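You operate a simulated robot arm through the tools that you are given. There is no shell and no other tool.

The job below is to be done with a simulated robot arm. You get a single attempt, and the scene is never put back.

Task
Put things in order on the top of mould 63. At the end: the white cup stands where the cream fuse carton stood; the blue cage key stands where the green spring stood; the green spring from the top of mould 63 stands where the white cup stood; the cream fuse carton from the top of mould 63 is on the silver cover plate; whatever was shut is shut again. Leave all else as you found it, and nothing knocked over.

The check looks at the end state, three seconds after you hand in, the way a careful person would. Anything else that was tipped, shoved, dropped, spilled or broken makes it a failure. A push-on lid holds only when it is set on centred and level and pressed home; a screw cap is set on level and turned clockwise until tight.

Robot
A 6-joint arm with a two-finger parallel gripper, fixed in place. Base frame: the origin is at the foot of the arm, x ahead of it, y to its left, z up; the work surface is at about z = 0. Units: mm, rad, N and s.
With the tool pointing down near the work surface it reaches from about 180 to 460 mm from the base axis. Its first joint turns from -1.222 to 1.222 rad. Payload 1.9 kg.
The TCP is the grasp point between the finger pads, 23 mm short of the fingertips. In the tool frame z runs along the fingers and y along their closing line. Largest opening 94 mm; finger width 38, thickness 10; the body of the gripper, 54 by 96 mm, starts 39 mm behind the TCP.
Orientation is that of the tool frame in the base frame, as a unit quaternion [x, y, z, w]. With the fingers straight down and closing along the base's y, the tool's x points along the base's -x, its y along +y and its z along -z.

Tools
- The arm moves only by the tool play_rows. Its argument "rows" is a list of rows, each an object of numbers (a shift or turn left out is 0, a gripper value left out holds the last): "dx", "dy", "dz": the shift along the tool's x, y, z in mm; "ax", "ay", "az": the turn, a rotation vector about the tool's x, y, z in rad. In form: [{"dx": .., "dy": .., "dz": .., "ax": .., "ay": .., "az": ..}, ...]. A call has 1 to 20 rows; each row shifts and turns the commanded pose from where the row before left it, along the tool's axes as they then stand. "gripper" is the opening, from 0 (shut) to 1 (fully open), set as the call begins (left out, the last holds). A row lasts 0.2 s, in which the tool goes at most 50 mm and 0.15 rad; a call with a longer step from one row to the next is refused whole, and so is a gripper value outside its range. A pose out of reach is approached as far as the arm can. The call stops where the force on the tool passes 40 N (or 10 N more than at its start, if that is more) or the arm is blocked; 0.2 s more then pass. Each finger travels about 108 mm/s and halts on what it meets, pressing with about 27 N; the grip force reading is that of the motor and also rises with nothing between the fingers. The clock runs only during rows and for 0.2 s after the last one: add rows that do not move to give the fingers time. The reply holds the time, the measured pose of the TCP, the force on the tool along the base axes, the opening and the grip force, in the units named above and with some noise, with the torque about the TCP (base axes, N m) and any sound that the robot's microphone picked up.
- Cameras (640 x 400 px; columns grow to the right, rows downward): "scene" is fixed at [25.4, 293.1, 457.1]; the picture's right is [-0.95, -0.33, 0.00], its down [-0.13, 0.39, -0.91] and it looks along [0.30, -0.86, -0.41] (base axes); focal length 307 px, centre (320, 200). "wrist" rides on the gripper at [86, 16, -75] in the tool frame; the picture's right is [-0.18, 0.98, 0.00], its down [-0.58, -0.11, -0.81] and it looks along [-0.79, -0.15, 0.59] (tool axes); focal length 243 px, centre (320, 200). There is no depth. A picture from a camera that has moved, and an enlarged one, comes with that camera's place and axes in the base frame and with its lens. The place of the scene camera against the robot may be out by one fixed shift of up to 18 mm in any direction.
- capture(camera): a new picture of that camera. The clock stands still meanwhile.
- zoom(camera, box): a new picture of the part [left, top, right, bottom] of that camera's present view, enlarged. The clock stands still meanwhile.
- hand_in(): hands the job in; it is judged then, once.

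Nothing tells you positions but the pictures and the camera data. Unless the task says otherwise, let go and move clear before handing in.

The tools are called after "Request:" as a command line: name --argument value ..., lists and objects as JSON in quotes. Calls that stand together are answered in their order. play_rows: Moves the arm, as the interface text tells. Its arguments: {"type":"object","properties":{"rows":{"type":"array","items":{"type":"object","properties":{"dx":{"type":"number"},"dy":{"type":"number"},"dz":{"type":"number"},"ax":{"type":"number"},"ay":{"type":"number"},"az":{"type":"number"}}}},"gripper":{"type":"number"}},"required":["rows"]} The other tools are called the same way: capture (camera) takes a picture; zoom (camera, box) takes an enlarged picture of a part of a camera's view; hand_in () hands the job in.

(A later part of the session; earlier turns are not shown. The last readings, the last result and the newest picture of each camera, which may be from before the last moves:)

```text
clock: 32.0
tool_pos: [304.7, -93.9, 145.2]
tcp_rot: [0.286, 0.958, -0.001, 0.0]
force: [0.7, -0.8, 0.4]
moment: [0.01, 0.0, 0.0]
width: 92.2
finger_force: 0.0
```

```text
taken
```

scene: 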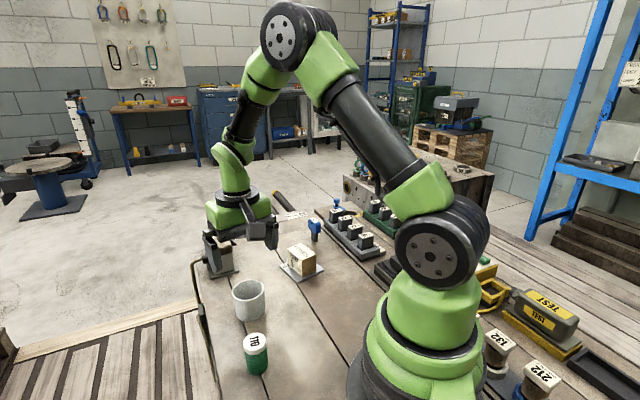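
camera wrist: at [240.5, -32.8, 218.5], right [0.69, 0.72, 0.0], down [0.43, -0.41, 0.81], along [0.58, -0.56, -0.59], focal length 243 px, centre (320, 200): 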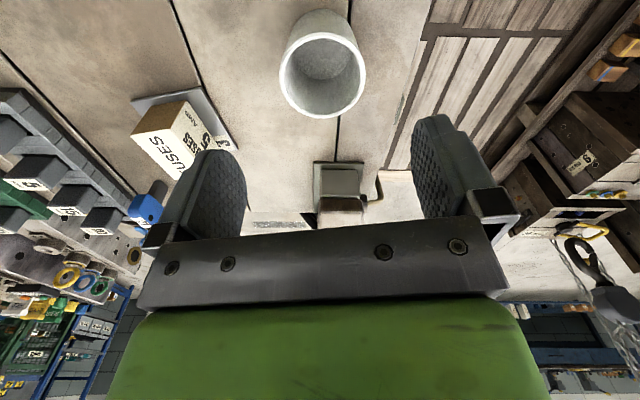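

The cup stands at the carton's old place. Now I move above the spring near (231,6) to check its position.

Request:
play_rows --rows '[{"dx": 29, "dy": 10.6}, {"dx": 29, "dy": 10.6}, {"dx": 29, "dy": 10.6}, {"dx": 28.8, "dy": 10.5}, {}, {}]' --gripper 0.75

Request:
zoom --camera "wrist" --box '[250, 0, 390, 140]'

Request:
capture --camera "wrist"

```text
clock: 33.4
tool_pos: [230.5, 5.8, 145.3]
tcp_rot: [0.287, 0.958, 0.0, 0.001]
force: [0.7, 0.1, -0.4]
moment: [-0.01, 0.01, -0.02]
width: 70.5
finger_force: 0.1
```

```text
2.86 times, centred on (320, 70) of wrist
camera zoom: at [166.8, 66.7, 218.8], right [0.69, 0.72, 0.0], down [0.43, -0.41, 0.81], along [0.58, -0.56, -0.59], focal length 693 px, centre (320, 571)
```

zoom: 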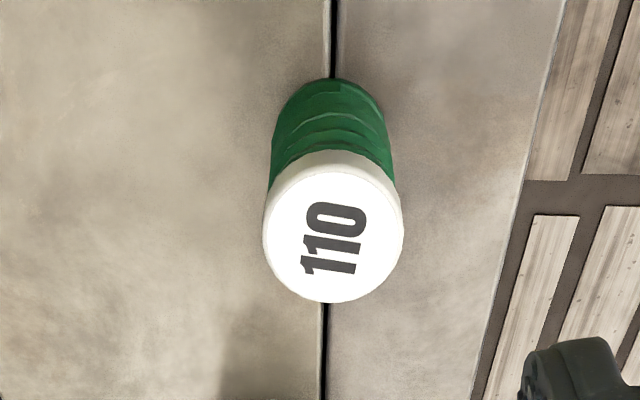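

```text
taken
camera wrist: at [166.8, 66.7, 218.8], right [0.69, 0.72, 0.0], down [0.43, -0.41, 0.81], along [0.58, -0.56, -0.59], focal length 243 px, centre (320, 200)
```

wrist: 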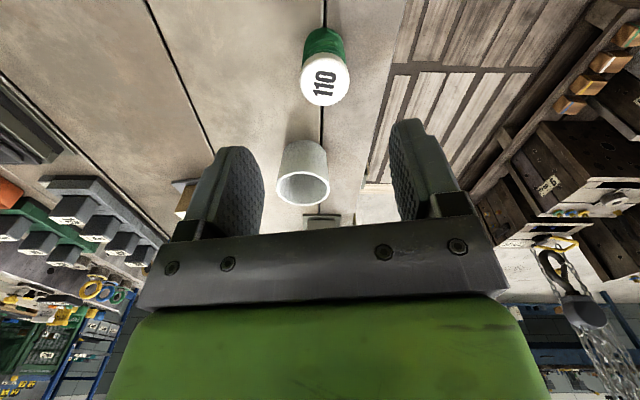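

The spring is about 4 mm off in the closing direction. Correcting, descending around it and closing gently.

Request:
play_rows --rows '[{"dy": 4}, {"dz": 30}, {"dz": 30}, {"dz": 30}, {"dz": 16}, {"dz": 8}, {}, {}]'

Request:
capture --camera "wrist"

Request:
zoom --camera "scene" --box '[210, 290, 320, 400]'

```text
clock: 35.2
tool_pos: [233.5, 10.5, 28.1]
tcp_rot: [0.286, 0.958, 0.0, 0.001]
force: [-0.2, 0.3, -0.1]
moment: [0.0, 0.0, -0.01]
width: 70.8
finger_force: 0.1
```

```text
taken
camera wrist: at [169.9, 71.3, 102.6], right [0.69, 0.72, 0.0], down [0.43, -0.41, 0.81], along [0.58, -0.56, -0.59], focal length 243 px, centre (320, 200)
```

wrist: 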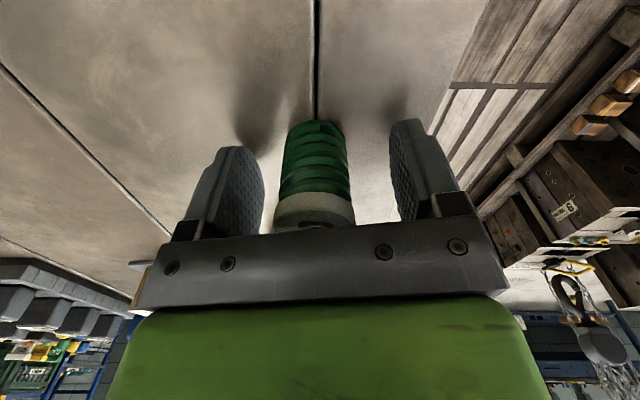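

```text
3.64 times, centred on (265, 345) of scene
camera zoom: at [25.4, 293.1, 457.1], right [-0.95, -0.33, 0.0], down [-0.13, 0.39, -0.91], along [0.3, -0.86, -0.41], focal length 1117 px, centre (520, -327)
```

zoom: 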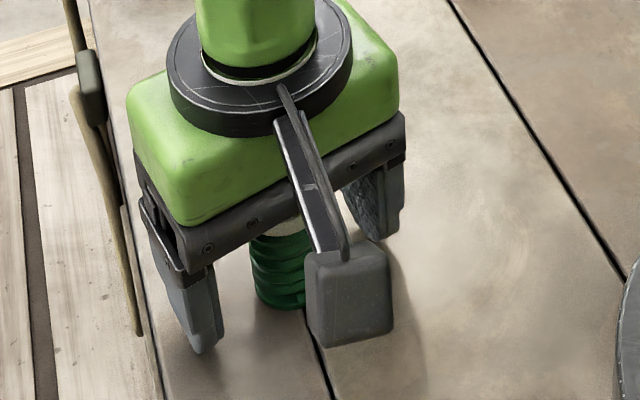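

The spring is centred between the pads. Closing on it.

Request:
play_rows --rows '[{}, {}, {}, {}]' --gripper 0.25

Request:
zoom --camera "wrist" --box '[220, 90, 420, 240]'

```text
clock: 36.2
tool_pos: [233.4, 9.2, 29.3]
tcp_rot: [0.286, 0.958, 0.0, 0.001]
force: [0.0, -1.1, 0.6]
moment: [-0.01, -0.01, 0.01]
width: 34.2
finger_force: 26.8
```

```text
2.67 times, centred on (320, 165) of wrist
camera zoom: at [169.9, 71.3, 102.7], right [0.69, 0.72, 0.0], down [0.43, -0.41, 0.81], along [0.58, -0.56, -0.59], focal length 647 px, centre (320, 293)
```

zoom: 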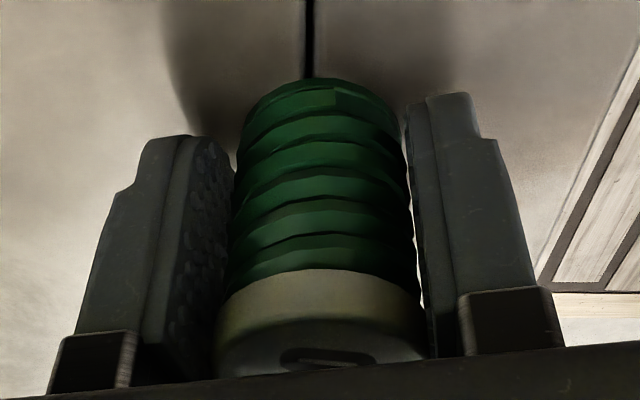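

The spring is held at 34 mm. Lifting it and carrying it to the cup's old place near (161.5,-146.5).

Request:
play_rows --rows '[{"dz": -12}, {"dz": -24}, {"dz": -34}, {"dx": -3.2, "dy": -24.3}, {"dx": -3.2, "dy": -24.3}, {"dx": -3.2, "dy": -24.3}, {"dx": -3.2, "dy": -24.3}, {"dx": -3.2, "dy": -24.3}, {"dx": -3.2, "dy": -24.3}, {"dx": -3.2, "dy": -24.1}, {}, {}]'

Request:
capture --camera "wrist"

Request:
capture --camera "scene"

```text
clock: 38.8
tool_pos: [158.0, -146.1, 101.8]
tcp_rot: [0.286, 0.958, -0.001, 0.001]
force: [0.4, -0.4, -0.6]
moment: [0.0, 0.02, -0.03]
width: 34.0
finger_force: 27.0
```

```text
taken
camera wrist: at [94.4, -83.9, 174.4], right [0.69, 0.72, 0.0], down [0.43, -0.41, 0.81], along [0.58, -0.56, -0.59], focal length 243 px, centre (320, 200)
```

wrist: 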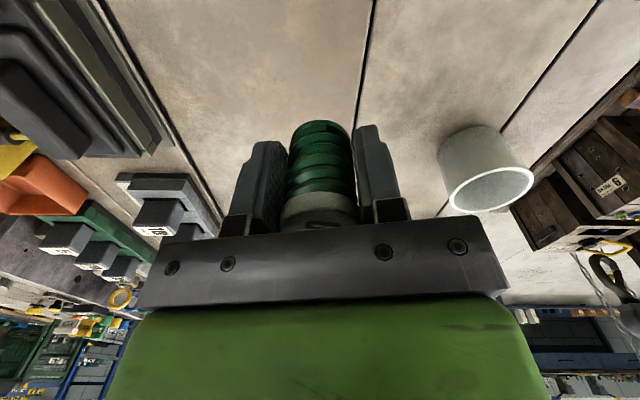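

```text
taken
```

scene: 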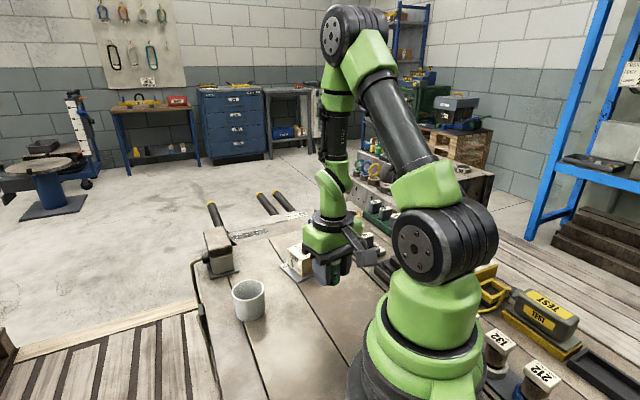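

The spring is upright over the cup's old place. Lowering gently.

Request:
play_rows --rows '[{"dz": 25}, {"dz": 25}, {"dz": 13}, {"dz": 4}, {}]'

Request:
play_rows --rows '[{}]'

Request:
zoom --camera "scene" --box '[270, 230, 390, 330]'

```text
clock: 40.0
tool_pos: [158.7, -143.1, 31.3]
tcp_rot: [0.286, 0.958, 0.0, 0.001]
force: [0.2, -0.8, 0.1]
moment: [0.01, 0.02, -0.02]
width: 34.3
finger_force: 27.5
```

```text
clock: 40.4
tool_pos: [158.5, -143.4, 31.3]
tcp_rot: [0.286, 0.958, 0.0, 0.001]
force: [0.1, -0.6, 0.4]
moment: [0.03, 0.01, -0.02]
width: 34.0
finger_force: 27.1
```

```text
4.00 times, centred on (330, 280) of scene
camera zoom: at [25.4, 293.1, 457.1], right [-0.95, -0.33, 0.0], down [-0.13, 0.39, -0.91], along [0.3, -0.86, -0.41], focal length 1229 px, centre (280, -120)
```

zoom: 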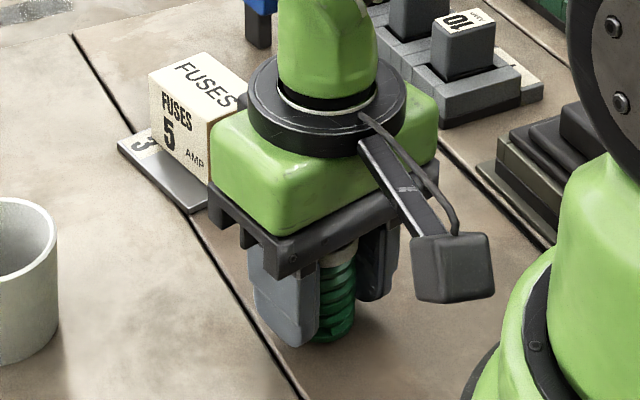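

The spring lines up with the cup's former footprint. Stepping down to contact.

Request:
play_rows --rows '[{"dz": 1}, {}]'

Request:
play_rows --rows '[{"dz": 1}, {}]'

```text
clock: 41.0
tool_pos: [158.4, -142.3, 29.6]
tcp_rot: [0.286, 0.958, -0.001, 0.001]
force: [0.6, -0.1, -1.6]
moment: [-0.01, -0.02, 0.02]
width: 34.0
finger_force: 27.0
```

```text
clock: 41.6
tool_pos: [158.2, -143.3, 31.0]
tcp_rot: [0.285, 0.959, 0.0, 0.0]
force: [-0.5, -1.1, -0.8]
moment: [-0.03, 0.01, -0.01]
width: 34.0
finger_force: 27.4
```

Request:
play_rows --rows '[{"dz": 1}, {}]'

Request:
play_rows --rows '[{"dz": 0.7}, {}]'

```text
clock: 42.2
tool_pos: [158.5, -144.5, 28.9]
tcp_rot: [0.285, 0.959, 0.001, 0.001]
force: [0.2, 1.8, 4.6]
moment: [0.0, -0.04, -0.02]
width: 34.0
finger_force: 27.0
```

```text
clock: 42.8
tool_pos: [159.2, -144.7, 29.0]
tcp_rot: [0.286, 0.958, 0.0, 0.001]
force: [-4.4, -2.8, 17.6]
moment: [-0.07, 0.06, 0.05]
width: 34.0
finger_force: 27.4
```

Contact is reached. Easing off slightly, releasing and rising.

Request:
play_rows --rows '[{"dz": -0.7}, {}]'

Request:
play_rows --rows '[{}, {}, {}]' --gripper 0.75

Request:
play_rows --rows '[{"dz": -10}, {"dz": -25}, {"dz": -35}, {"dz": -40}, {}]'

Request:
capture --camera "wrist"

Request:
capture --camera "scene"

Request:
zoom --camera "scene" --box '[290, 260, 370, 330]'

```text
clock: 43.4
tool_pos: [159.2, -143.7, 29.2]
tcp_rot: [0.286, 0.958, 0.0, 0.0]
force: [0.1, 0.7, -0.9]
moment: [0.0, 0.01, 0.03]
width: 33.7
finger_force: 26.7
```

```text
clock: 44.2
tool_pos: [158.0, -144.9, 28.8]
tcp_rot: [0.285, 0.959, 0.0, 0.001]
force: [-1.1, 0.2, -0.2]
moment: [0.0, -0.01, 0.01]
width: 70.5
finger_force: 0.0
```

```text
clock: 45.4
tool_pos: [155.3, -146.6, 140.4]
tcp_rot: [0.287, 0.958, 0.0, 0.0]
force: [0.2, 0.3, 1.4]
moment: [0.0, -0.03, -0.02]
width: 70.4
finger_force: 0.0
```

```text
taken
camera wrist: at [93.0, -84.5, 213.9], right [0.69, 0.72, 0.0], down [0.43, -0.41, 0.81], along [0.58, -0.56, -0.59], focal length 243 px, centre (320, 200)
```

wrist: 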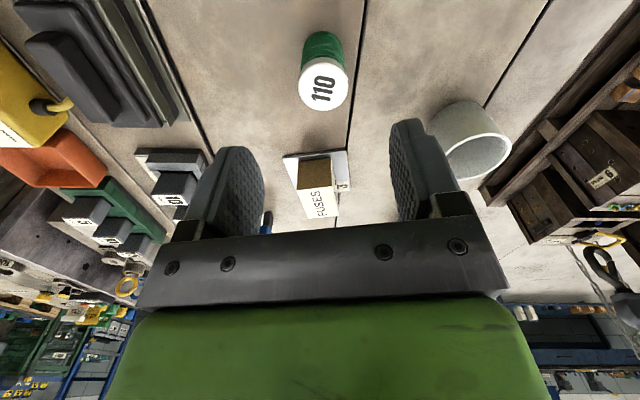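

```text
taken
```

scene: 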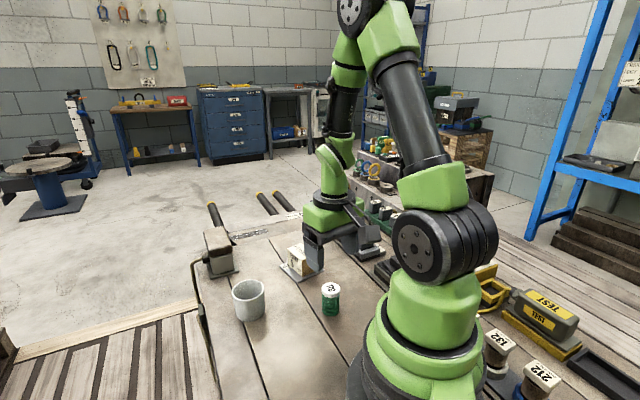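

```text
5.71 times, centred on (330, 295) of scene
camera zoom: at [25.4, 293.1, 457.1], right [-0.95, -0.33, 0.0], down [-0.13, 0.39, -0.91], along [0.3, -0.86, -0.41], focal length 1755 px, centre (263, -343)
```

zoom: 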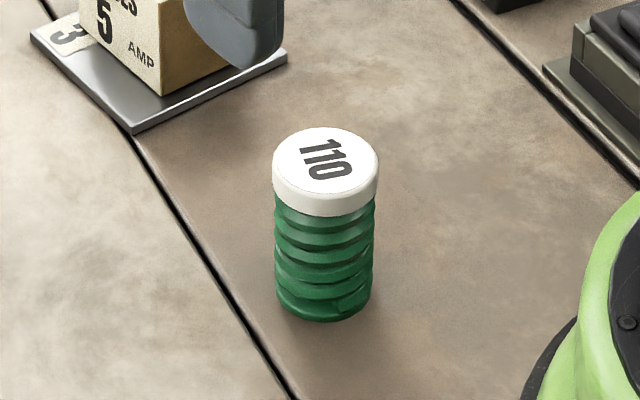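

The spring stands where the cup was. Now I go near the blue key, holding height, to measure it before grasping.

Request:
play_rows --rows '[{"dx": -31.9, "dy": -19.7, "dz": -4}, {"dx": -31.9, "dy": -19.7, "dz": -4}, {"dx": -31.9, "dy": -19.7, "dz": -4}, {"dx": -31.9, "dy": -19.7}, {"dx": -31.9, "dy": -19.7}, {}, {}]' --gripper 0.5

Request:
capture --camera "wrist"

Request:
zoom --camera "scene" --box '[260, 160, 380, 280]'

```text
clock: 47.0
tool_pos: [237.8, -316.2, 150.9]
tcp_rot: [0.285, 0.959, -0.001, 0.0]
force: [-0.2, 0.3, -0.6]
moment: [0.0, 0.01, -0.03]
width: 46.8
finger_force: 0.1
```

```text
taken
camera wrist: at [175.1, -254.3, 225.5], right [0.69, 0.72, 0.0], down [0.43, -0.41, 0.81], along [0.58, -0.56, -0.59], focal length 243 px, centre (320, 200)
```

wrist: 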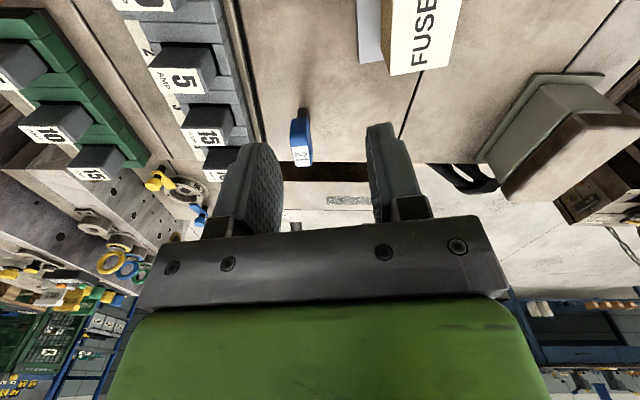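

```text
3.33 times, centred on (320, 220) of scene
camera zoom: at [25.4, 293.1, 457.1], right [-0.95, -0.33, 0.0], down [-0.13, 0.39, -0.91], along [0.3, -0.86, -0.41], focal length 1024 px, centre (320, 133)
```

zoom: 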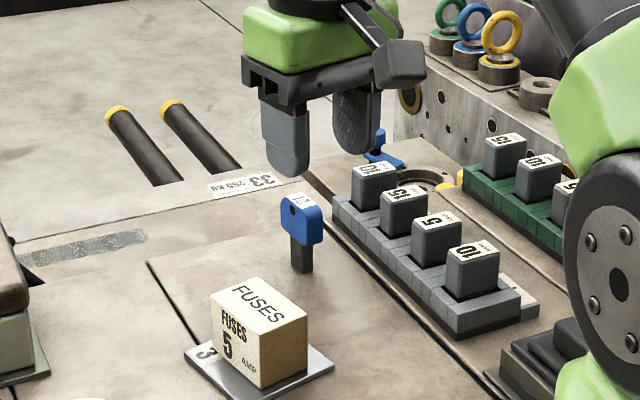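

Request:
zoom --camera "wrist" --box '[260, 90, 360, 190]'

Request:
zoom --camera "scene" --box '[295, 205, 335, 245]'

```text
4.00 times, centred on (310, 140) of wrist
camera zoom: at [175.1, -254.3, 225.5], right [0.69, 0.72, 0.0], down [0.43, -0.41, 0.81], along [0.58, -0.56, -0.59], focal length 970 px, centre (360, 440)
```

zoom: 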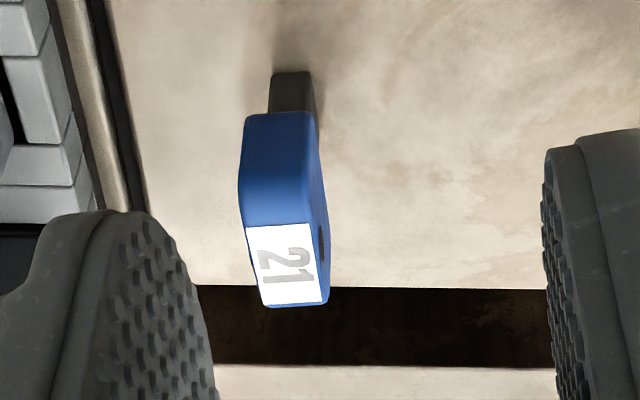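

```text
10.00 times, centred on (315, 225) of scene
camera zoom: at [25.4, 293.1, 457.1], right [-0.95, -0.33, 0.0], down [-0.13, 0.39, -0.91], along [0.3, -0.86, -0.41], focal length 3072 px, centre (370, -50)
```

zoom: 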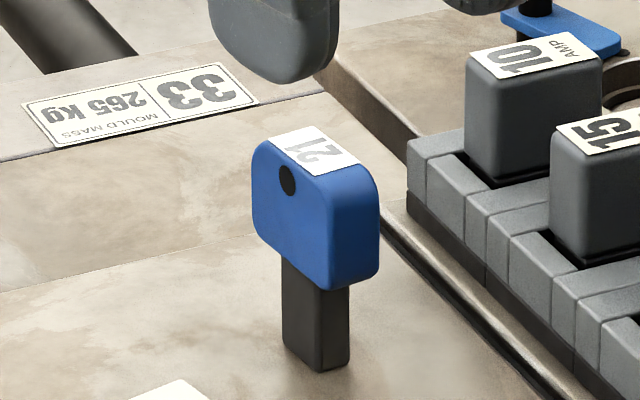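

The key is centred near (274,-375), with its head about 14.5 thick and 28 wide and the top at about 64. It needs about 8° more turn. I'll turn, move above it and check again.

Request:
play_rows --rows '[{"az": 0.137}, {"dx": -20.2, "dy": -6.8, "dz": 10}, {"dx": -20.2, "dy": -6.8, "dz": 10}, {"dx": -20.2, "dy": -6.8, "dz": 10}, {}, {}]'

Request:
capture --camera "wrist"

Request:
zoom --camera "wrist" --box '[250, 0, 390, 130]'

Request:
zoom --camera "scene" --box '[270, 170, 370, 260]'

```text
clock: 48.4
tool_pos: [269.5, -369.8, 121.7]
tcp_rot: [0.351, 0.936, 0.0, 0.001]
force: [0.6, 0.2, 0.1]
moment: [-0.01, 0.02, -0.04]
width: 47.1
finger_force: 0.0
```

```text
taken
camera wrist: at [214.5, -300.5, 195.0], right [0.79, 0.62, 0.0], down [0.37, -0.46, 0.81], along [0.5, -0.63, -0.59], focal length 243 px, centre (320, 200)
```

wrist: 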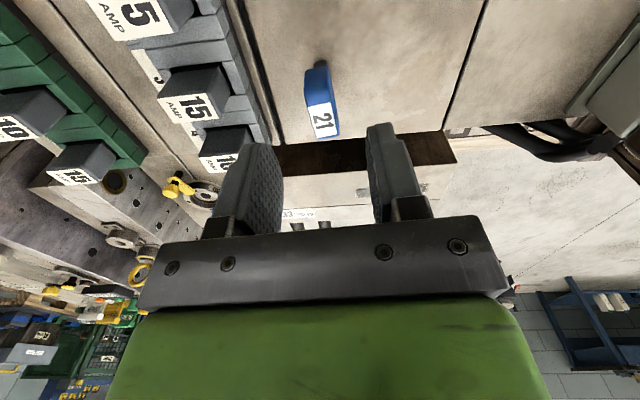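

```text
3.08 times, centred on (320, 65) of wrist
camera zoom: at [214.5, -300.5, 195.0], right [0.79, 0.62, 0.0], down [0.37, -0.46, 0.81], along [0.5, -0.63, -0.59], focal length 746 px, centre (320, 615)
```

zoom: 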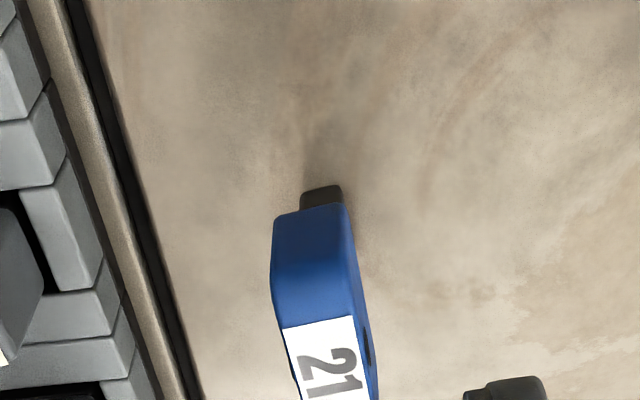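

```text
4.44 times, centred on (320, 215) of scene
camera zoom: at [25.4, 293.1, 457.1], right [-0.95, -0.33, 0.0], down [-0.13, 0.39, -0.91], along [0.3, -0.86, -0.41], focal length 1365 px, centre (320, 133)
```

zoom: 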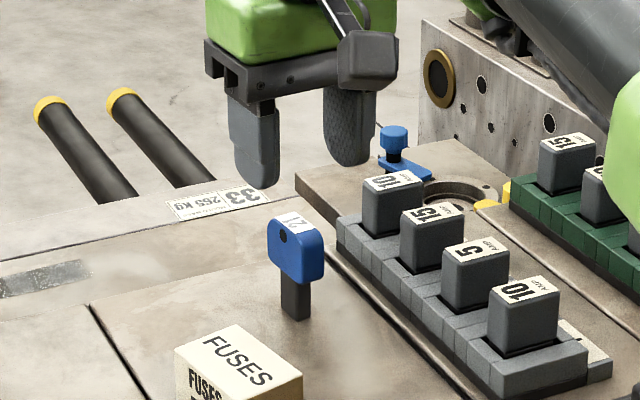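

Request:
zoom --camera "wrist" --box '[270, 50, 370, 150]'

```text
4.00 times, centred on (320, 100) of wrist
camera zoom: at [214.5, -300.5, 195.0], right [0.79, 0.62, 0.0], down [0.37, -0.46, 0.81], along [0.5, -0.63, -0.59], focal length 970 px, centre (320, 600)
```

zoom: 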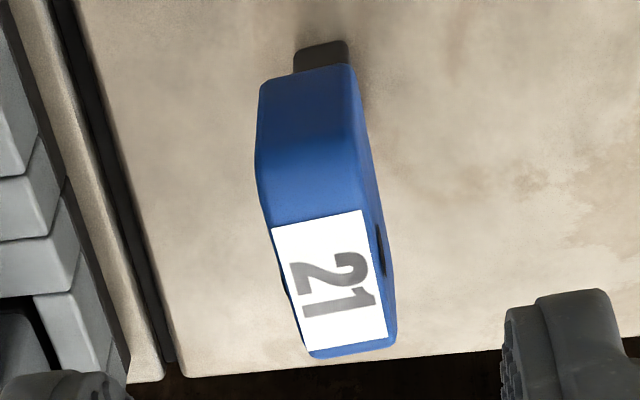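

The gripper is aligned with the key, centred across its thickness and 7 mm short along its width. I'll shift slightly and descend to grip the head.

Request:
play_rows --rows '[{"dx": -3, "dz": 15}, {"dz": 20}, {"dz": 20}, {"dz": 14}, {"dz": 8}, {}, {}]'

Request:
capture --camera "wrist"

Request:
zoom --camera "scene" --box '[270, 180, 370, 260]'

```text
clock: 50.0
tool_pos: [270.9, -369.4, 42.7]
tcp_rot: [0.351, 0.936, -0.001, 0.0]
force: [0.3, 0.3, -0.2]
moment: [0.02, 0.02, -0.02]
width: 47.0
finger_force: 0.0
```

```text
taken
camera wrist: at [215.8, -300.2, 117.6], right [0.78, 0.62, 0.0], down [0.37, -0.46, 0.81], along [0.5, -0.63, -0.59], focal length 243 px, centre (320, 200)
```

wrist: 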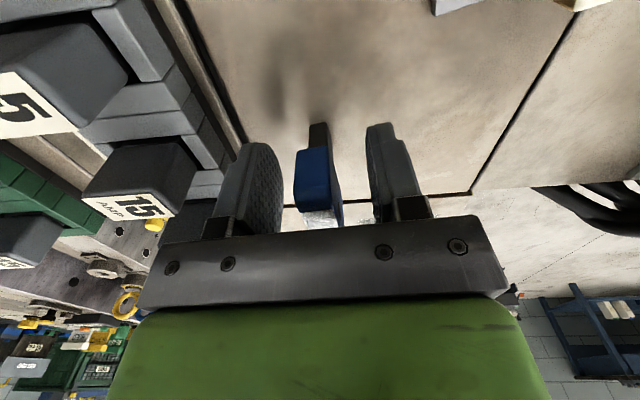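

```text
5.00 times, centred on (320, 220) of scene
camera zoom: at [25.4, 293.1, 457.1], right [-0.95, -0.33, 0.0], down [-0.13, 0.39, -0.91], along [0.3, -0.86, -0.41], focal length 1536 px, centre (320, 100)
```

zoom: 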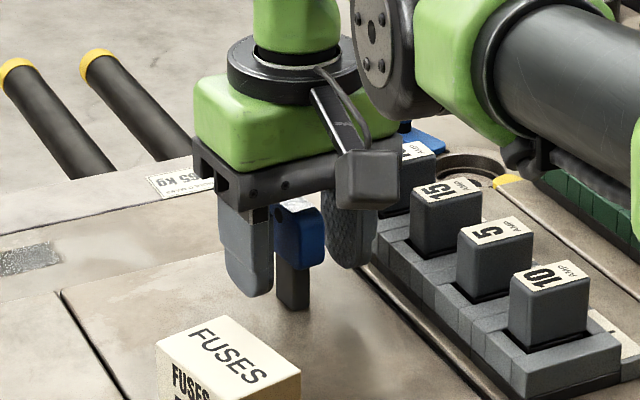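

Request:
zoom --camera "wrist" --box '[240, 110, 400, 230]'

```text
3.33 times, centred on (320, 170) of wrist
camera zoom: at [215.8, -300.2, 117.6], right [0.78, 0.62, 0.0], down [0.37, -0.46, 0.81], along [0.5, -0.63, -0.59], focal length 809 px, centre (320, 300)
```

zoom: 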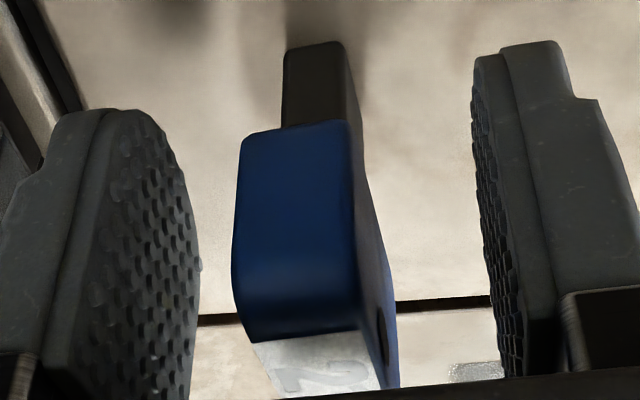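

The key is about 2 mm off centre between the pads. Shifting 2 mm and closing gently.

Request:
play_rows --rows '[{"dy": -2}, {}]'

Request:
play_rows --rows '[{}, {}, {}, {}]' --gripper 0.08

Request:
zoom --camera "wrist" --box '[240, 110, 400, 230]'

Request:
zoom --camera "scene" --box '[290, 190, 350, 250]'

```text
clock: 50.6
tool_pos: [270.6, -369.9, 44.6]
tcp_rot: [0.351, 0.936, 0.0, 0.0]
force: [0.2, 0.0, -0.4]
moment: [-0.04, 0.0, -0.03]
width: 47.1
finger_force: 0.0
out of reach, approached as far as the arm can: row 1
```

```text
clock: 51.6
tool_pos: [270.9, -370.0, 43.2]
tcp_rot: [0.351, 0.936, 0.0, 0.001]
force: [0.1, -0.3, 0.9]
moment: [-0.03, 0.02, 0.02]
width: 15.6
finger_force: 27.0
```

```text
3.33 times, centred on (320, 170) of wrist
camera zoom: at [215.8, -300.2, 117.6], right [0.78, 0.62, 0.0], down [0.37, -0.46, 0.81], along [0.5, -0.63, -0.59], focal length 809 px, centre (320, 300)
```

zoom: 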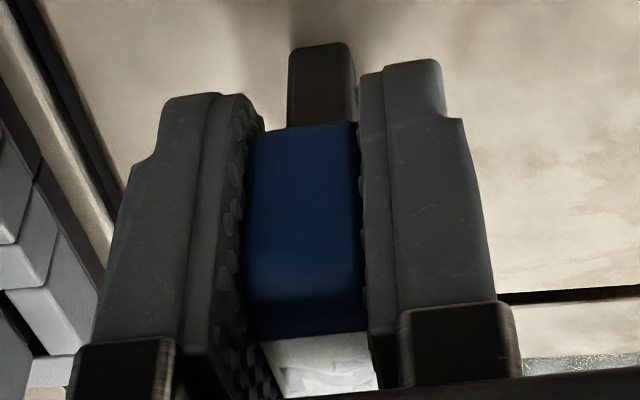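

```text
6.67 times, centred on (320, 220) of scene
camera zoom: at [25.4, 293.1, 457.1], right [-0.95, -0.33, 0.0], down [-0.13, 0.39, -0.91], along [0.3, -0.86, -0.41], focal length 2048 px, centre (320, 67)
```

zoom: 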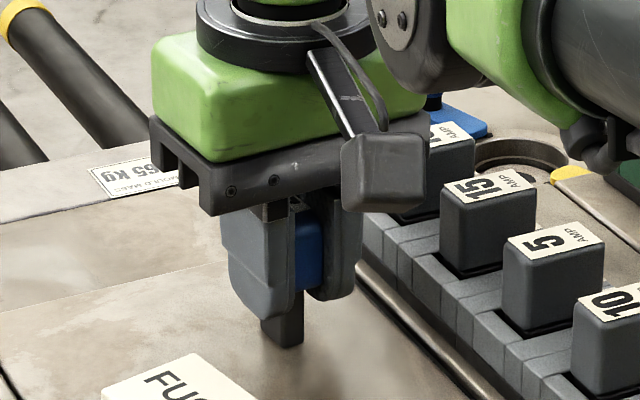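

The key is gripped at 15.6 mm and appears upright. Lifting slowly and checking.

Request:
play_rows --rows '[{"dz": -5}, {"dz": -10}, {"dz": -20}, {"dz": -25}, {"dz": -25}, {}, {}]'

Request:
capture --camera "wrist"

Request:
zoom --camera "scene" --box '[270, 160, 370, 260]'

```text
clock: 53.2
tool_pos: [270.1, -369.2, 127.5]
tcp_rot: [0.351, 0.936, 0.0, 0.0]
force: [0.1, 0.3, -0.1]
moment: [0.01, -0.03, 0.0]
width: 15.3
finger_force: 26.6
```

```text
taken
camera wrist: at [215.6, -300.1, 202.7], right [0.78, 0.62, 0.0], down [0.37, -0.46, 0.81], along [0.5, -0.63, -0.59], focal length 243 px, centre (320, 200)
```

wrist: 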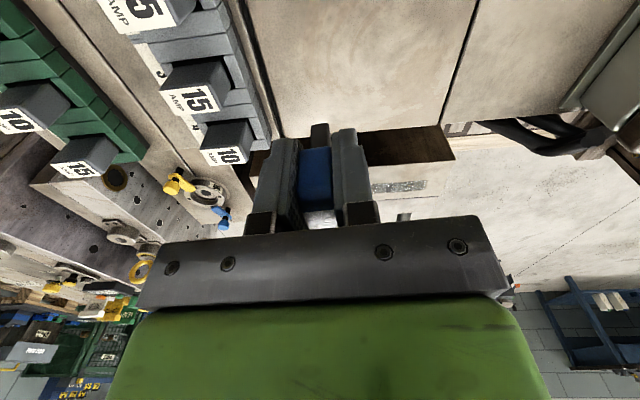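

```text
4.00 times, centred on (320, 210) of scene
camera zoom: at [25.4, 293.1, 457.1], right [-0.95, -0.33, 0.0], down [-0.13, 0.39, -0.91], along [0.3, -0.86, -0.41], focal length 1229 px, centre (320, 160)
```

zoom: 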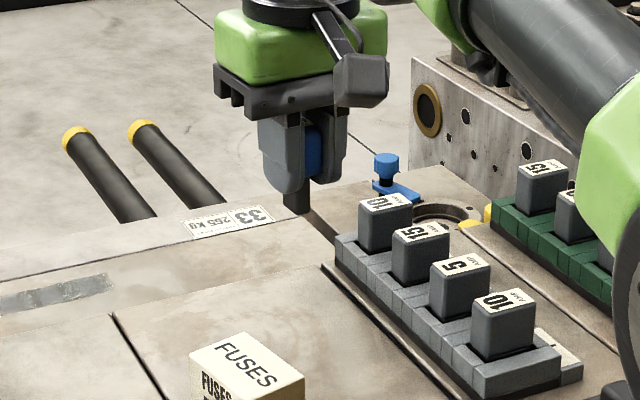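

The key is held straight and clear of the surface. Carrying it high across to the spring's old spot near (234.5,8).

Request:
play_rows --rows '[{"dx": 10.06, "dy": 9.32}, {"dx": 20.12, "dy": 18.64}, {"dx": 20.12, "dy": 18.64}, {"dx": 20.12, "dy": 18.64}, {"dx": 20.12, "dy": 18.64}, {"dx": 20.12, "dy": 18.64}, {"dx": 20.12, "dy": 18.64}, {"dx": 20.12, "dy": 18.64}, {"dx": 20.12, "dy": 18.64}, {"dx": 20.12, "dy": 18.64}, {"dx": 20.12, "dy": 18.64}, {"dx": 20.12, "dy": 18.64}, {"dx": 20.12, "dy": 18.64}, {"dx": 20.12, "dy": 18.64}, {"dx": 10.06, "dy": 9.32}, {}, {}]'

Request:
capture --camera "wrist"

Request:
capture --camera "scene"

```text
clock: 56.8
tool_pos: [227.4, 9.1, 128.3]
tcp_rot: [0.351, 0.936, -0.001, 0.001]
force: [0.8, -0.2, -0.1]
moment: [-0.01, 0.0, 0.01]
width: 15.5
finger_force: 26.8
```

```text
taken
camera wrist: at [173.5, 79.5, 202.3], right [0.78, 0.62, 0.0], down [0.37, -0.46, 0.81], along [0.5, -0.63, -0.59], focal length 243 px, centre (320, 200)
```

wrist: 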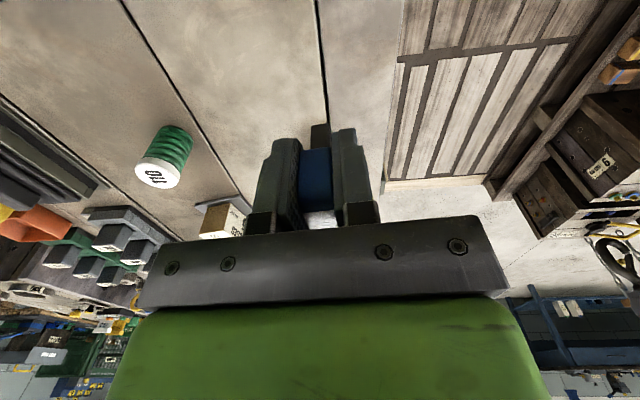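

```text
taken
```

scene: 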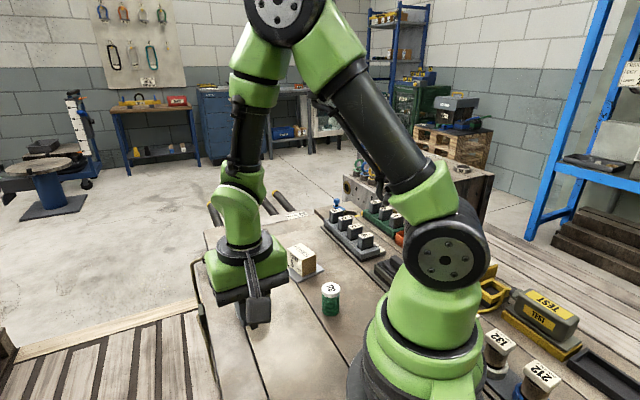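

The key is over the area, a few mm off. The seam in the top runs through this spot, so I'll turn the key a quarter so its foot bridges the seam, then correct the position.

Request:
play_rows --rows '[{"az": -0.143}, {"az": -0.143}, {"az": -0.143}, {"az": -0.143}, {"az": -0.143}, {"az": -0.143}, {"az": -0.143}, {"az": -0.143}, {"az": -0.143}, {"az": -0.143}, {"az": -0.141}, {"dx": 3.5, "dy": -6.5}, {}, {}]'

Request:
capture --camera "wrist"

Request:
capture --camera "scene"

```text
clock: 59.8
tool_pos: [232.4, 3.8, 128.7]
tcp_rot: [-0.414, 0.91, 0.0, 0.0]
force: [-0.2, 0.2, -0.4]
moment: [0.02, 0.02, 0.01]
width: 15.5
finger_force: 27.0
```

```text
taken
camera wrist: at [162.7, -49.9, 203.2], right [-0.62, 0.78, 0.0], down [0.46, 0.37, 0.81], along [0.63, 0.5, -0.59], focal length 243 px, centre (320, 200)
```

wrist: 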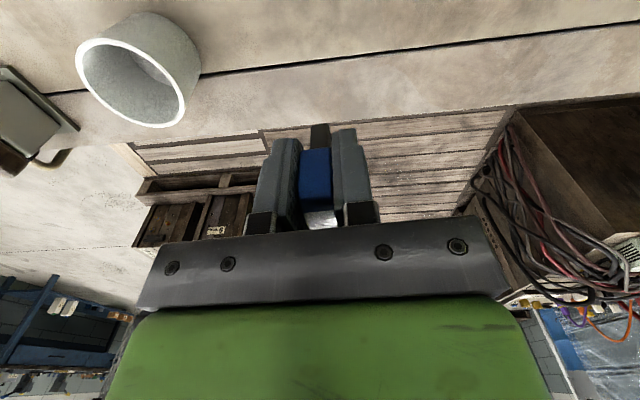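

```text
taken
```

scene: 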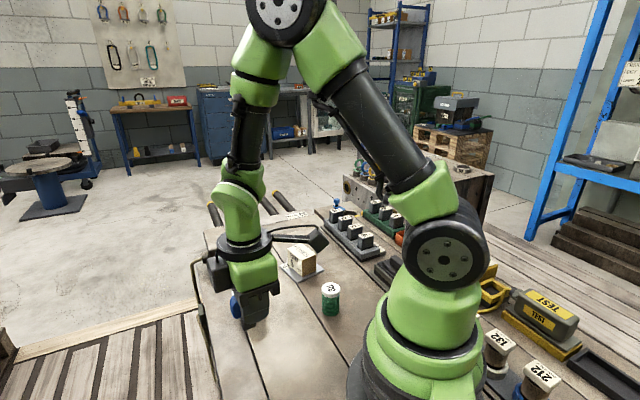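

The key is turned and nearly on target. Lowering most of the way and checking against the spring's former footprint.

Request:
play_rows --rows '[{"dx": 1.5, "dz": 15}, {"dz": 20}, {"dz": 20}, {"dz": 15}, {"dz": 8}, {}, {}]'

Request:
zoom --camera "scene" --box '[220, 320, 300, 400]'

Request:
zoom --camera "wrist" --box '[240, 80, 400, 240]'

```text
clock: 61.4
tool_pos: [231.4, 2.9, 50.3]
tcp_rot: [-0.414, 0.91, 0.0, 0.0]
force: [-0.5, -0.1, -0.4]
moment: [0.01, -0.01, 0.0]
width: 15.4
finger_force: 27.2
```

```text
5.00 times, centred on (260, 360) of scene
camera zoom: at [25.4, 293.1, 457.1], right [-0.95, -0.33, 0.0], down [-0.13, 0.39, -0.91], along [0.3, -0.86, -0.41], focal length 1536 px, centre (620, -600)
```

zoom: 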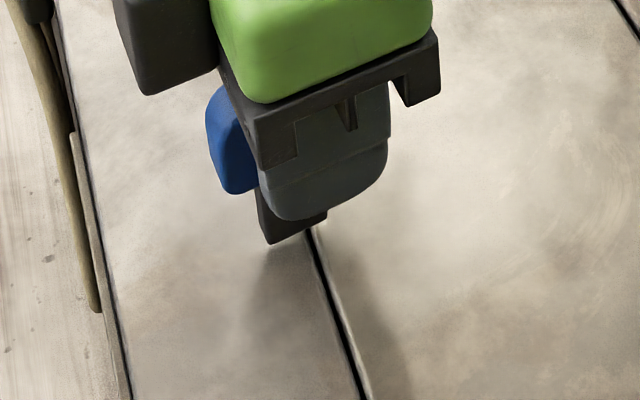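

```text
2.50 times, centred on (320, 160) of wrist
camera zoom: at [161.5, -50.4, 123.7], right [-0.62, 0.79, 0.0], down [0.46, 0.37, 0.81], along [0.63, 0.5, -0.59], focal length 606 px, centre (320, 300)
```

zoom: 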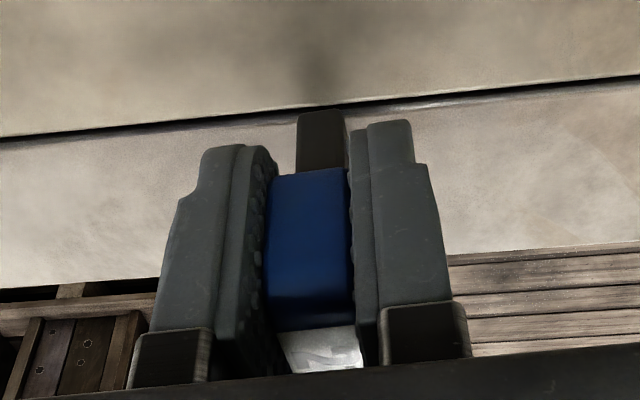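

The key's foot is about 4 mm too far along the tool's outward axis. Correcting, then stepping down to contact.

Request:
play_rows --rows '[{"dx": 4}, {"dz": 3}, {"dz": 1}, {}]'

Request:
play_rows --rows '[{"dz": 1}, {}]'

Request:
zoom --camera "scene" --box '[220, 320, 300, 400]'

Request:
zoom --camera "wrist" --box '[240, 80, 400, 240]'

```text
clock: 62.4
tool_pos: [227.9, -0.1, 46.2]
tcp_rot: [-0.414, 0.91, 0.0, 0.0]
force: [0.0, 0.6, -0.7]
moment: [0.04, 0.05, 0.02]
width: 15.3
finger_force: 27.4
```

```text
clock: 63.0
tool_pos: [227.6, -0.1, 44.0]
tcp_rot: [-0.414, 0.91, 0.0, 0.001]
force: [-0.8, 0.1, 0.1]
moment: [-0.02, -0.01, -0.03]
width: 15.7
finger_force: 27.1
```

```text
5.00 times, centred on (260, 360) of scene
camera zoom: at [25.4, 293.1, 457.1], right [-0.95, -0.33, 0.0], down [-0.13, 0.39, -0.91], along [0.3, -0.86, -0.41], focal length 1536 px, centre (620, -600)
```

zoom: 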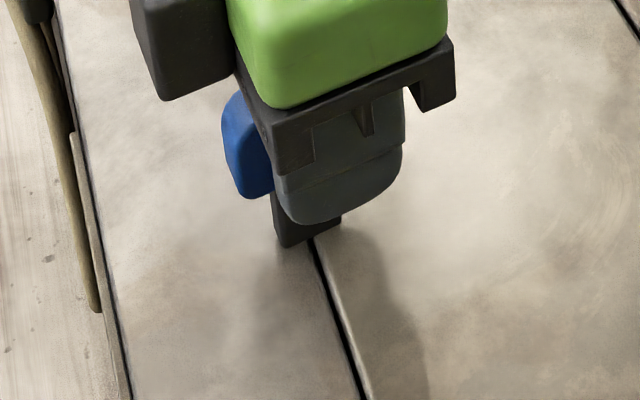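

```text
2.50 times, centred on (320, 160) of wrist
camera zoom: at [158.5, -53.5, 119.2], right [-0.62, 0.79, 0.0], down [0.46, 0.37, 0.81], along [0.63, 0.5, -0.59], focal length 606 px, centre (320, 300)
```

zoom: 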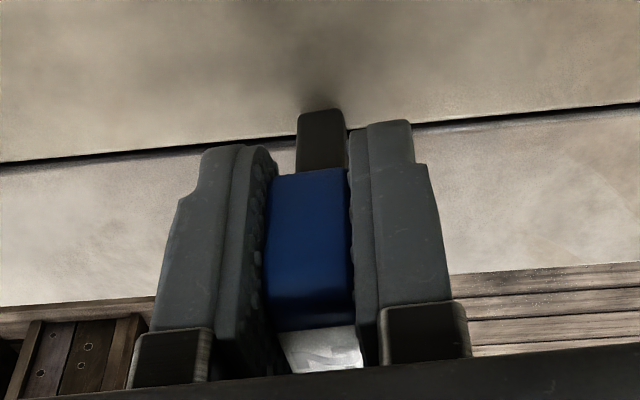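

The foot now lines up with the spring's former footprint within about 1 mm. Stepping down to contact.

Request:
play_rows --rows '[{"dz": 0.7}, {}]'

Request:
play_rows --rows '[{"dz": 0.7}, {}]'

```text
clock: 63.6
tool_pos: [228.5, 1.5, 44.0]
tcp_rot: [-0.414, 0.91, -0.001, 0.001]
force: [-0.8, 0.5, -0.7]
moment: [-0.01, -0.03, -0.02]
width: 15.5
finger_force: 27.4
```

```text
clock: 64.2
tool_pos: [228.8, -0.4, 44.6]
tcp_rot: [-0.414, 0.91, -0.001, 0.0]
force: [0.8, -0.1, 0.0]
moment: [0.0, 0.01, 0.01]
width: 15.6
finger_force: 26.6
```

Request:
play_rows --rows '[{"dz": 0.7}, {}]'

Request:
play_rows --rows '[{"dz": 0.7}, {}]'

```text
clock: 64.8
tool_pos: [228.5, -0.2, 44.3]
tcp_rot: [-0.414, 0.91, -0.001, 0.002]
force: [-0.4, -3.1, 17.5]
moment: [0.0, -0.07, -0.01]
width: 15.5
finger_force: 27.0
```

```text
clock: 65.4
tool_pos: [228.3, 0.9, 43.0]
tcp_rot: [-0.414, 0.91, -0.002, 0.001]
force: [-2.2, -2.1, 22.8]
moment: [0.06, -0.06, -0.01]
width: 15.5
finger_force: 27.1
```

Contact made. Easing off to a light touch before release.

Request:
play_rows --rows '[{"dz": -0.7}, {}]'

Request:
zoom --camera "scene" --box '[230, 330, 290, 390]'

Request:
zoom --camera "wrist" --box '[240, 80, 400, 240]'

```text
clock: 66.0
tool_pos: [228.2, -0.0, 43.6]
tcp_rot: [-0.415, 0.91, 0.0, 0.001]
force: [-0.3, 0.3, -0.7]
moment: [0.0, 0.01, -0.01]
width: 15.4
finger_force: 27.4
```

```text
6.67 times, centred on (260, 360) of scene
camera zoom: at [25.4, 293.1, 457.1], right [-0.95, -0.33, 0.0], down [-0.13, 0.39, -0.91], along [0.3, -0.86, -0.41], focal length 2048 px, centre (720, -867)
```

zoom: 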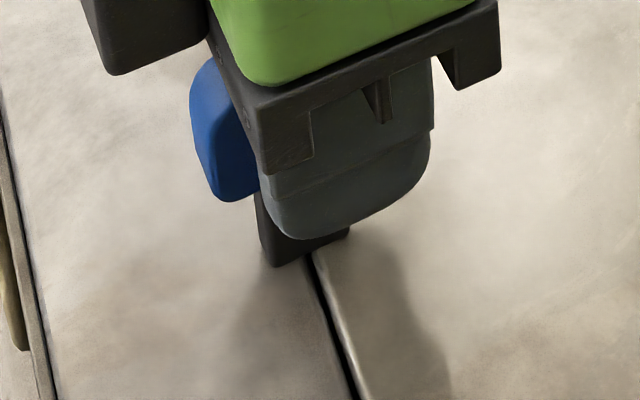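

```text
2.50 times, centred on (320, 160) of wrist
camera zoom: at [158.7, -53.6, 117.2], right [-0.62, 0.79, 0.0], down [0.46, 0.37, 0.81], along [0.63, 0.5, -0.59], focal length 606 px, centre (320, 300)
```

zoom: 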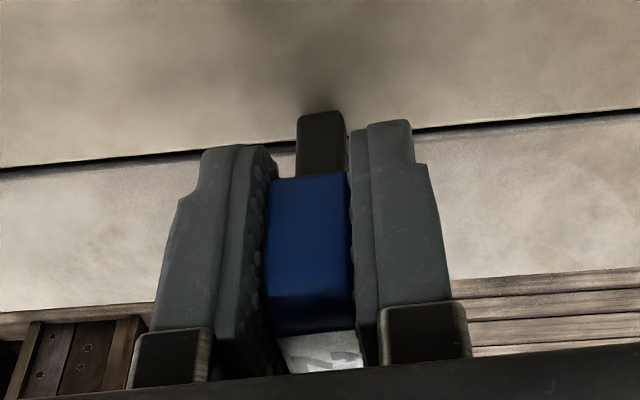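

Request:
play_rows --rows '[{"dz": 0.4}, {}]'

Request:
play_rows --rows '[{}, {}, {}]' --gripper 0.19

Request:
zoom --camera "wrist" --box '[240, 80, 400, 240]'

```text
clock: 66.6
tool_pos: [228.3, 1.0, 41.7]
tcp_rot: [-0.414, 0.91, -0.001, 0.001]
force: [-0.4, 0.1, -0.1]
moment: [-0.02, -0.03, 0.02]
width: 15.6
finger_force: 27.3
```

```text
clock: 67.4
tool_pos: [228.5, 0.1, 43.3]
tcp_rot: [-0.414, 0.91, -0.001, 0.0]
force: [-0.9, 0.0, 0.3]
moment: [-0.01, 0.01, -0.04]
width: 18.0
finger_force: 0.0
```

```text
2.50 times, centred on (320, 160) of wrist
camera zoom: at [158.8, -53.3, 116.9], right [-0.62, 0.79, 0.0], down [0.46, 0.37, 0.81], along [0.63, 0.5, -0.59], focal length 606 px, centre (320, 300)
```

zoom: 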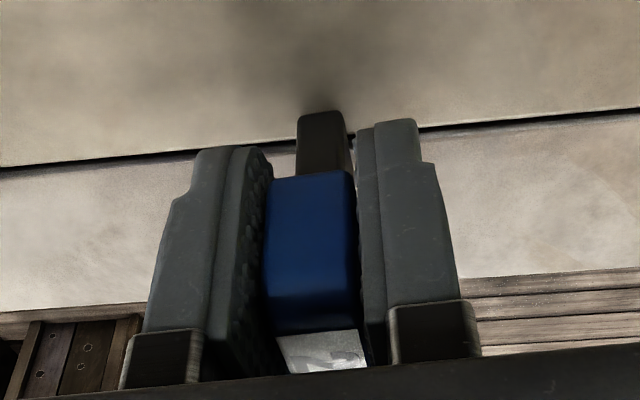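

The key stands free with small gaps. Opening wider and checking before rising.

Request:
play_rows --rows '[{}, {}, {}]' --gripper 0.5

Request:
zoom --camera "wrist" --box '[240, 80, 400, 240]'

```text
clock: 68.2
tool_pos: [228.5, 0.6, 42.5]
tcp_rot: [-0.414, 0.91, -0.001, 0.0]
force: [0.5, -0.3, 0.6]
moment: [-0.04, 0.02, -0.02]
width: 46.9
finger_force: 0.1
```

```text
2.50 times, centred on (320, 160) of wrist
camera zoom: at [158.8, -53.3, 116.9], right [-0.62, 0.79, 0.0], down [0.46, 0.37, 0.81], along [0.63, 0.5, -0.59], focal length 606 px, centre (320, 300)
```

zoom: 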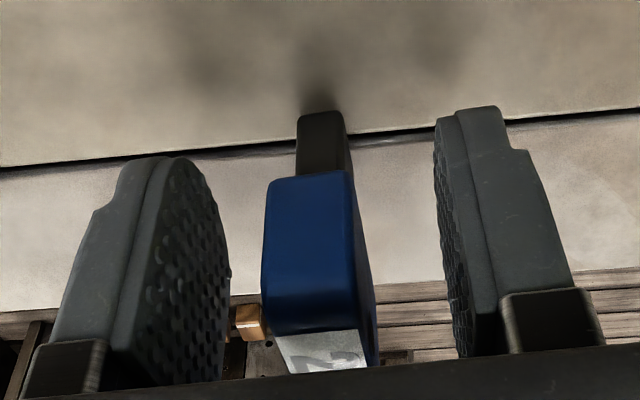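

The key stands on its own. Rising straight up, well clear, and checking the whole scene.

Request:
play_rows --rows '[{"dz": -10}, {"dz": -20}, {"dz": -30}, {"dz": -40}, {"dz": -40}, {"dz": -40}, {}]'

Request:
capture --camera "scene"

Request:
zoom --camera "scene" --box '[180, 200, 400, 400]'

Request:
capture --camera "wrist"

```text
clock: 69.8
tool_pos: [226.5, 1.6, 226.8]
tcp_rot: [-0.414, 0.91, 0.0, 0.0]
force: [0.4, 0.7, 0.5]
moment: [0.02, 0.01, 0.0]
width: 46.9
finger_force: 0.2
```

```text
taken
```

scene: 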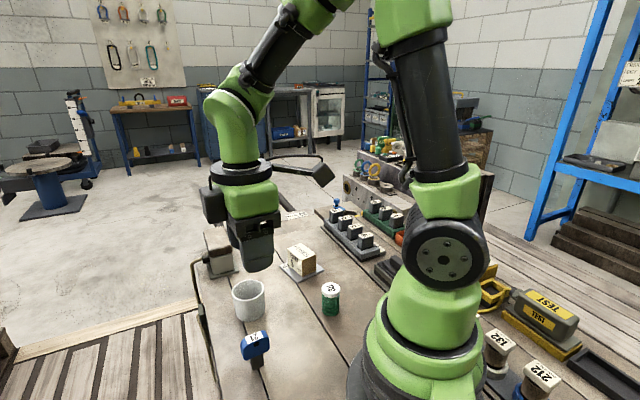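

```text
2.00 times, centred on (290, 300) of scene
camera zoom: at [25.4, 293.1, 457.1], right [-0.95, -0.33, 0.0], down [-0.13, 0.39, -0.91], along [0.3, -0.86, -0.41], focal length 614 px, centre (380, 0)
```

zoom: 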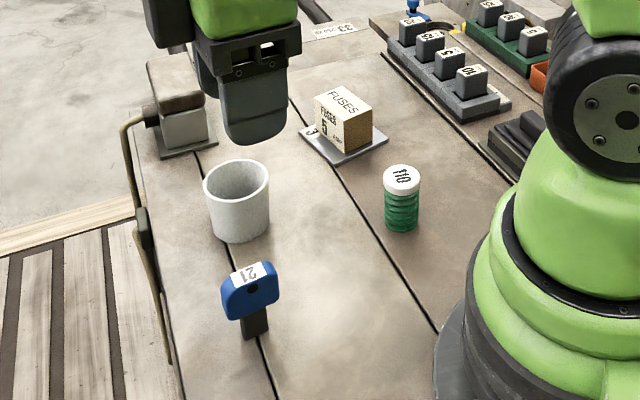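

```text
taken
camera wrist: at [156.8, -52.1, 301.1], right [-0.62, 0.78, 0.0], down [0.46, 0.37, 0.81], along [0.63, 0.5, -0.59], focal length 243 px, centre (320, 200)
```

wrist: 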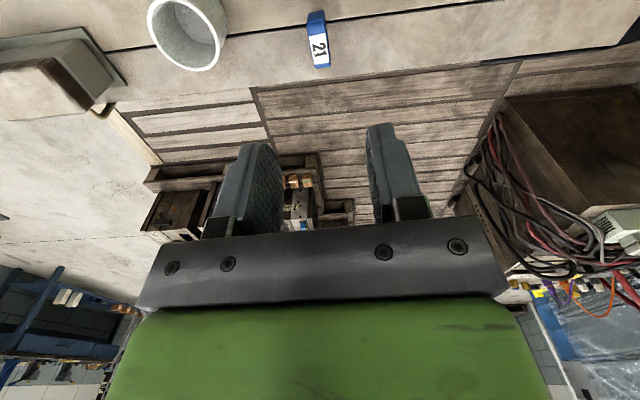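

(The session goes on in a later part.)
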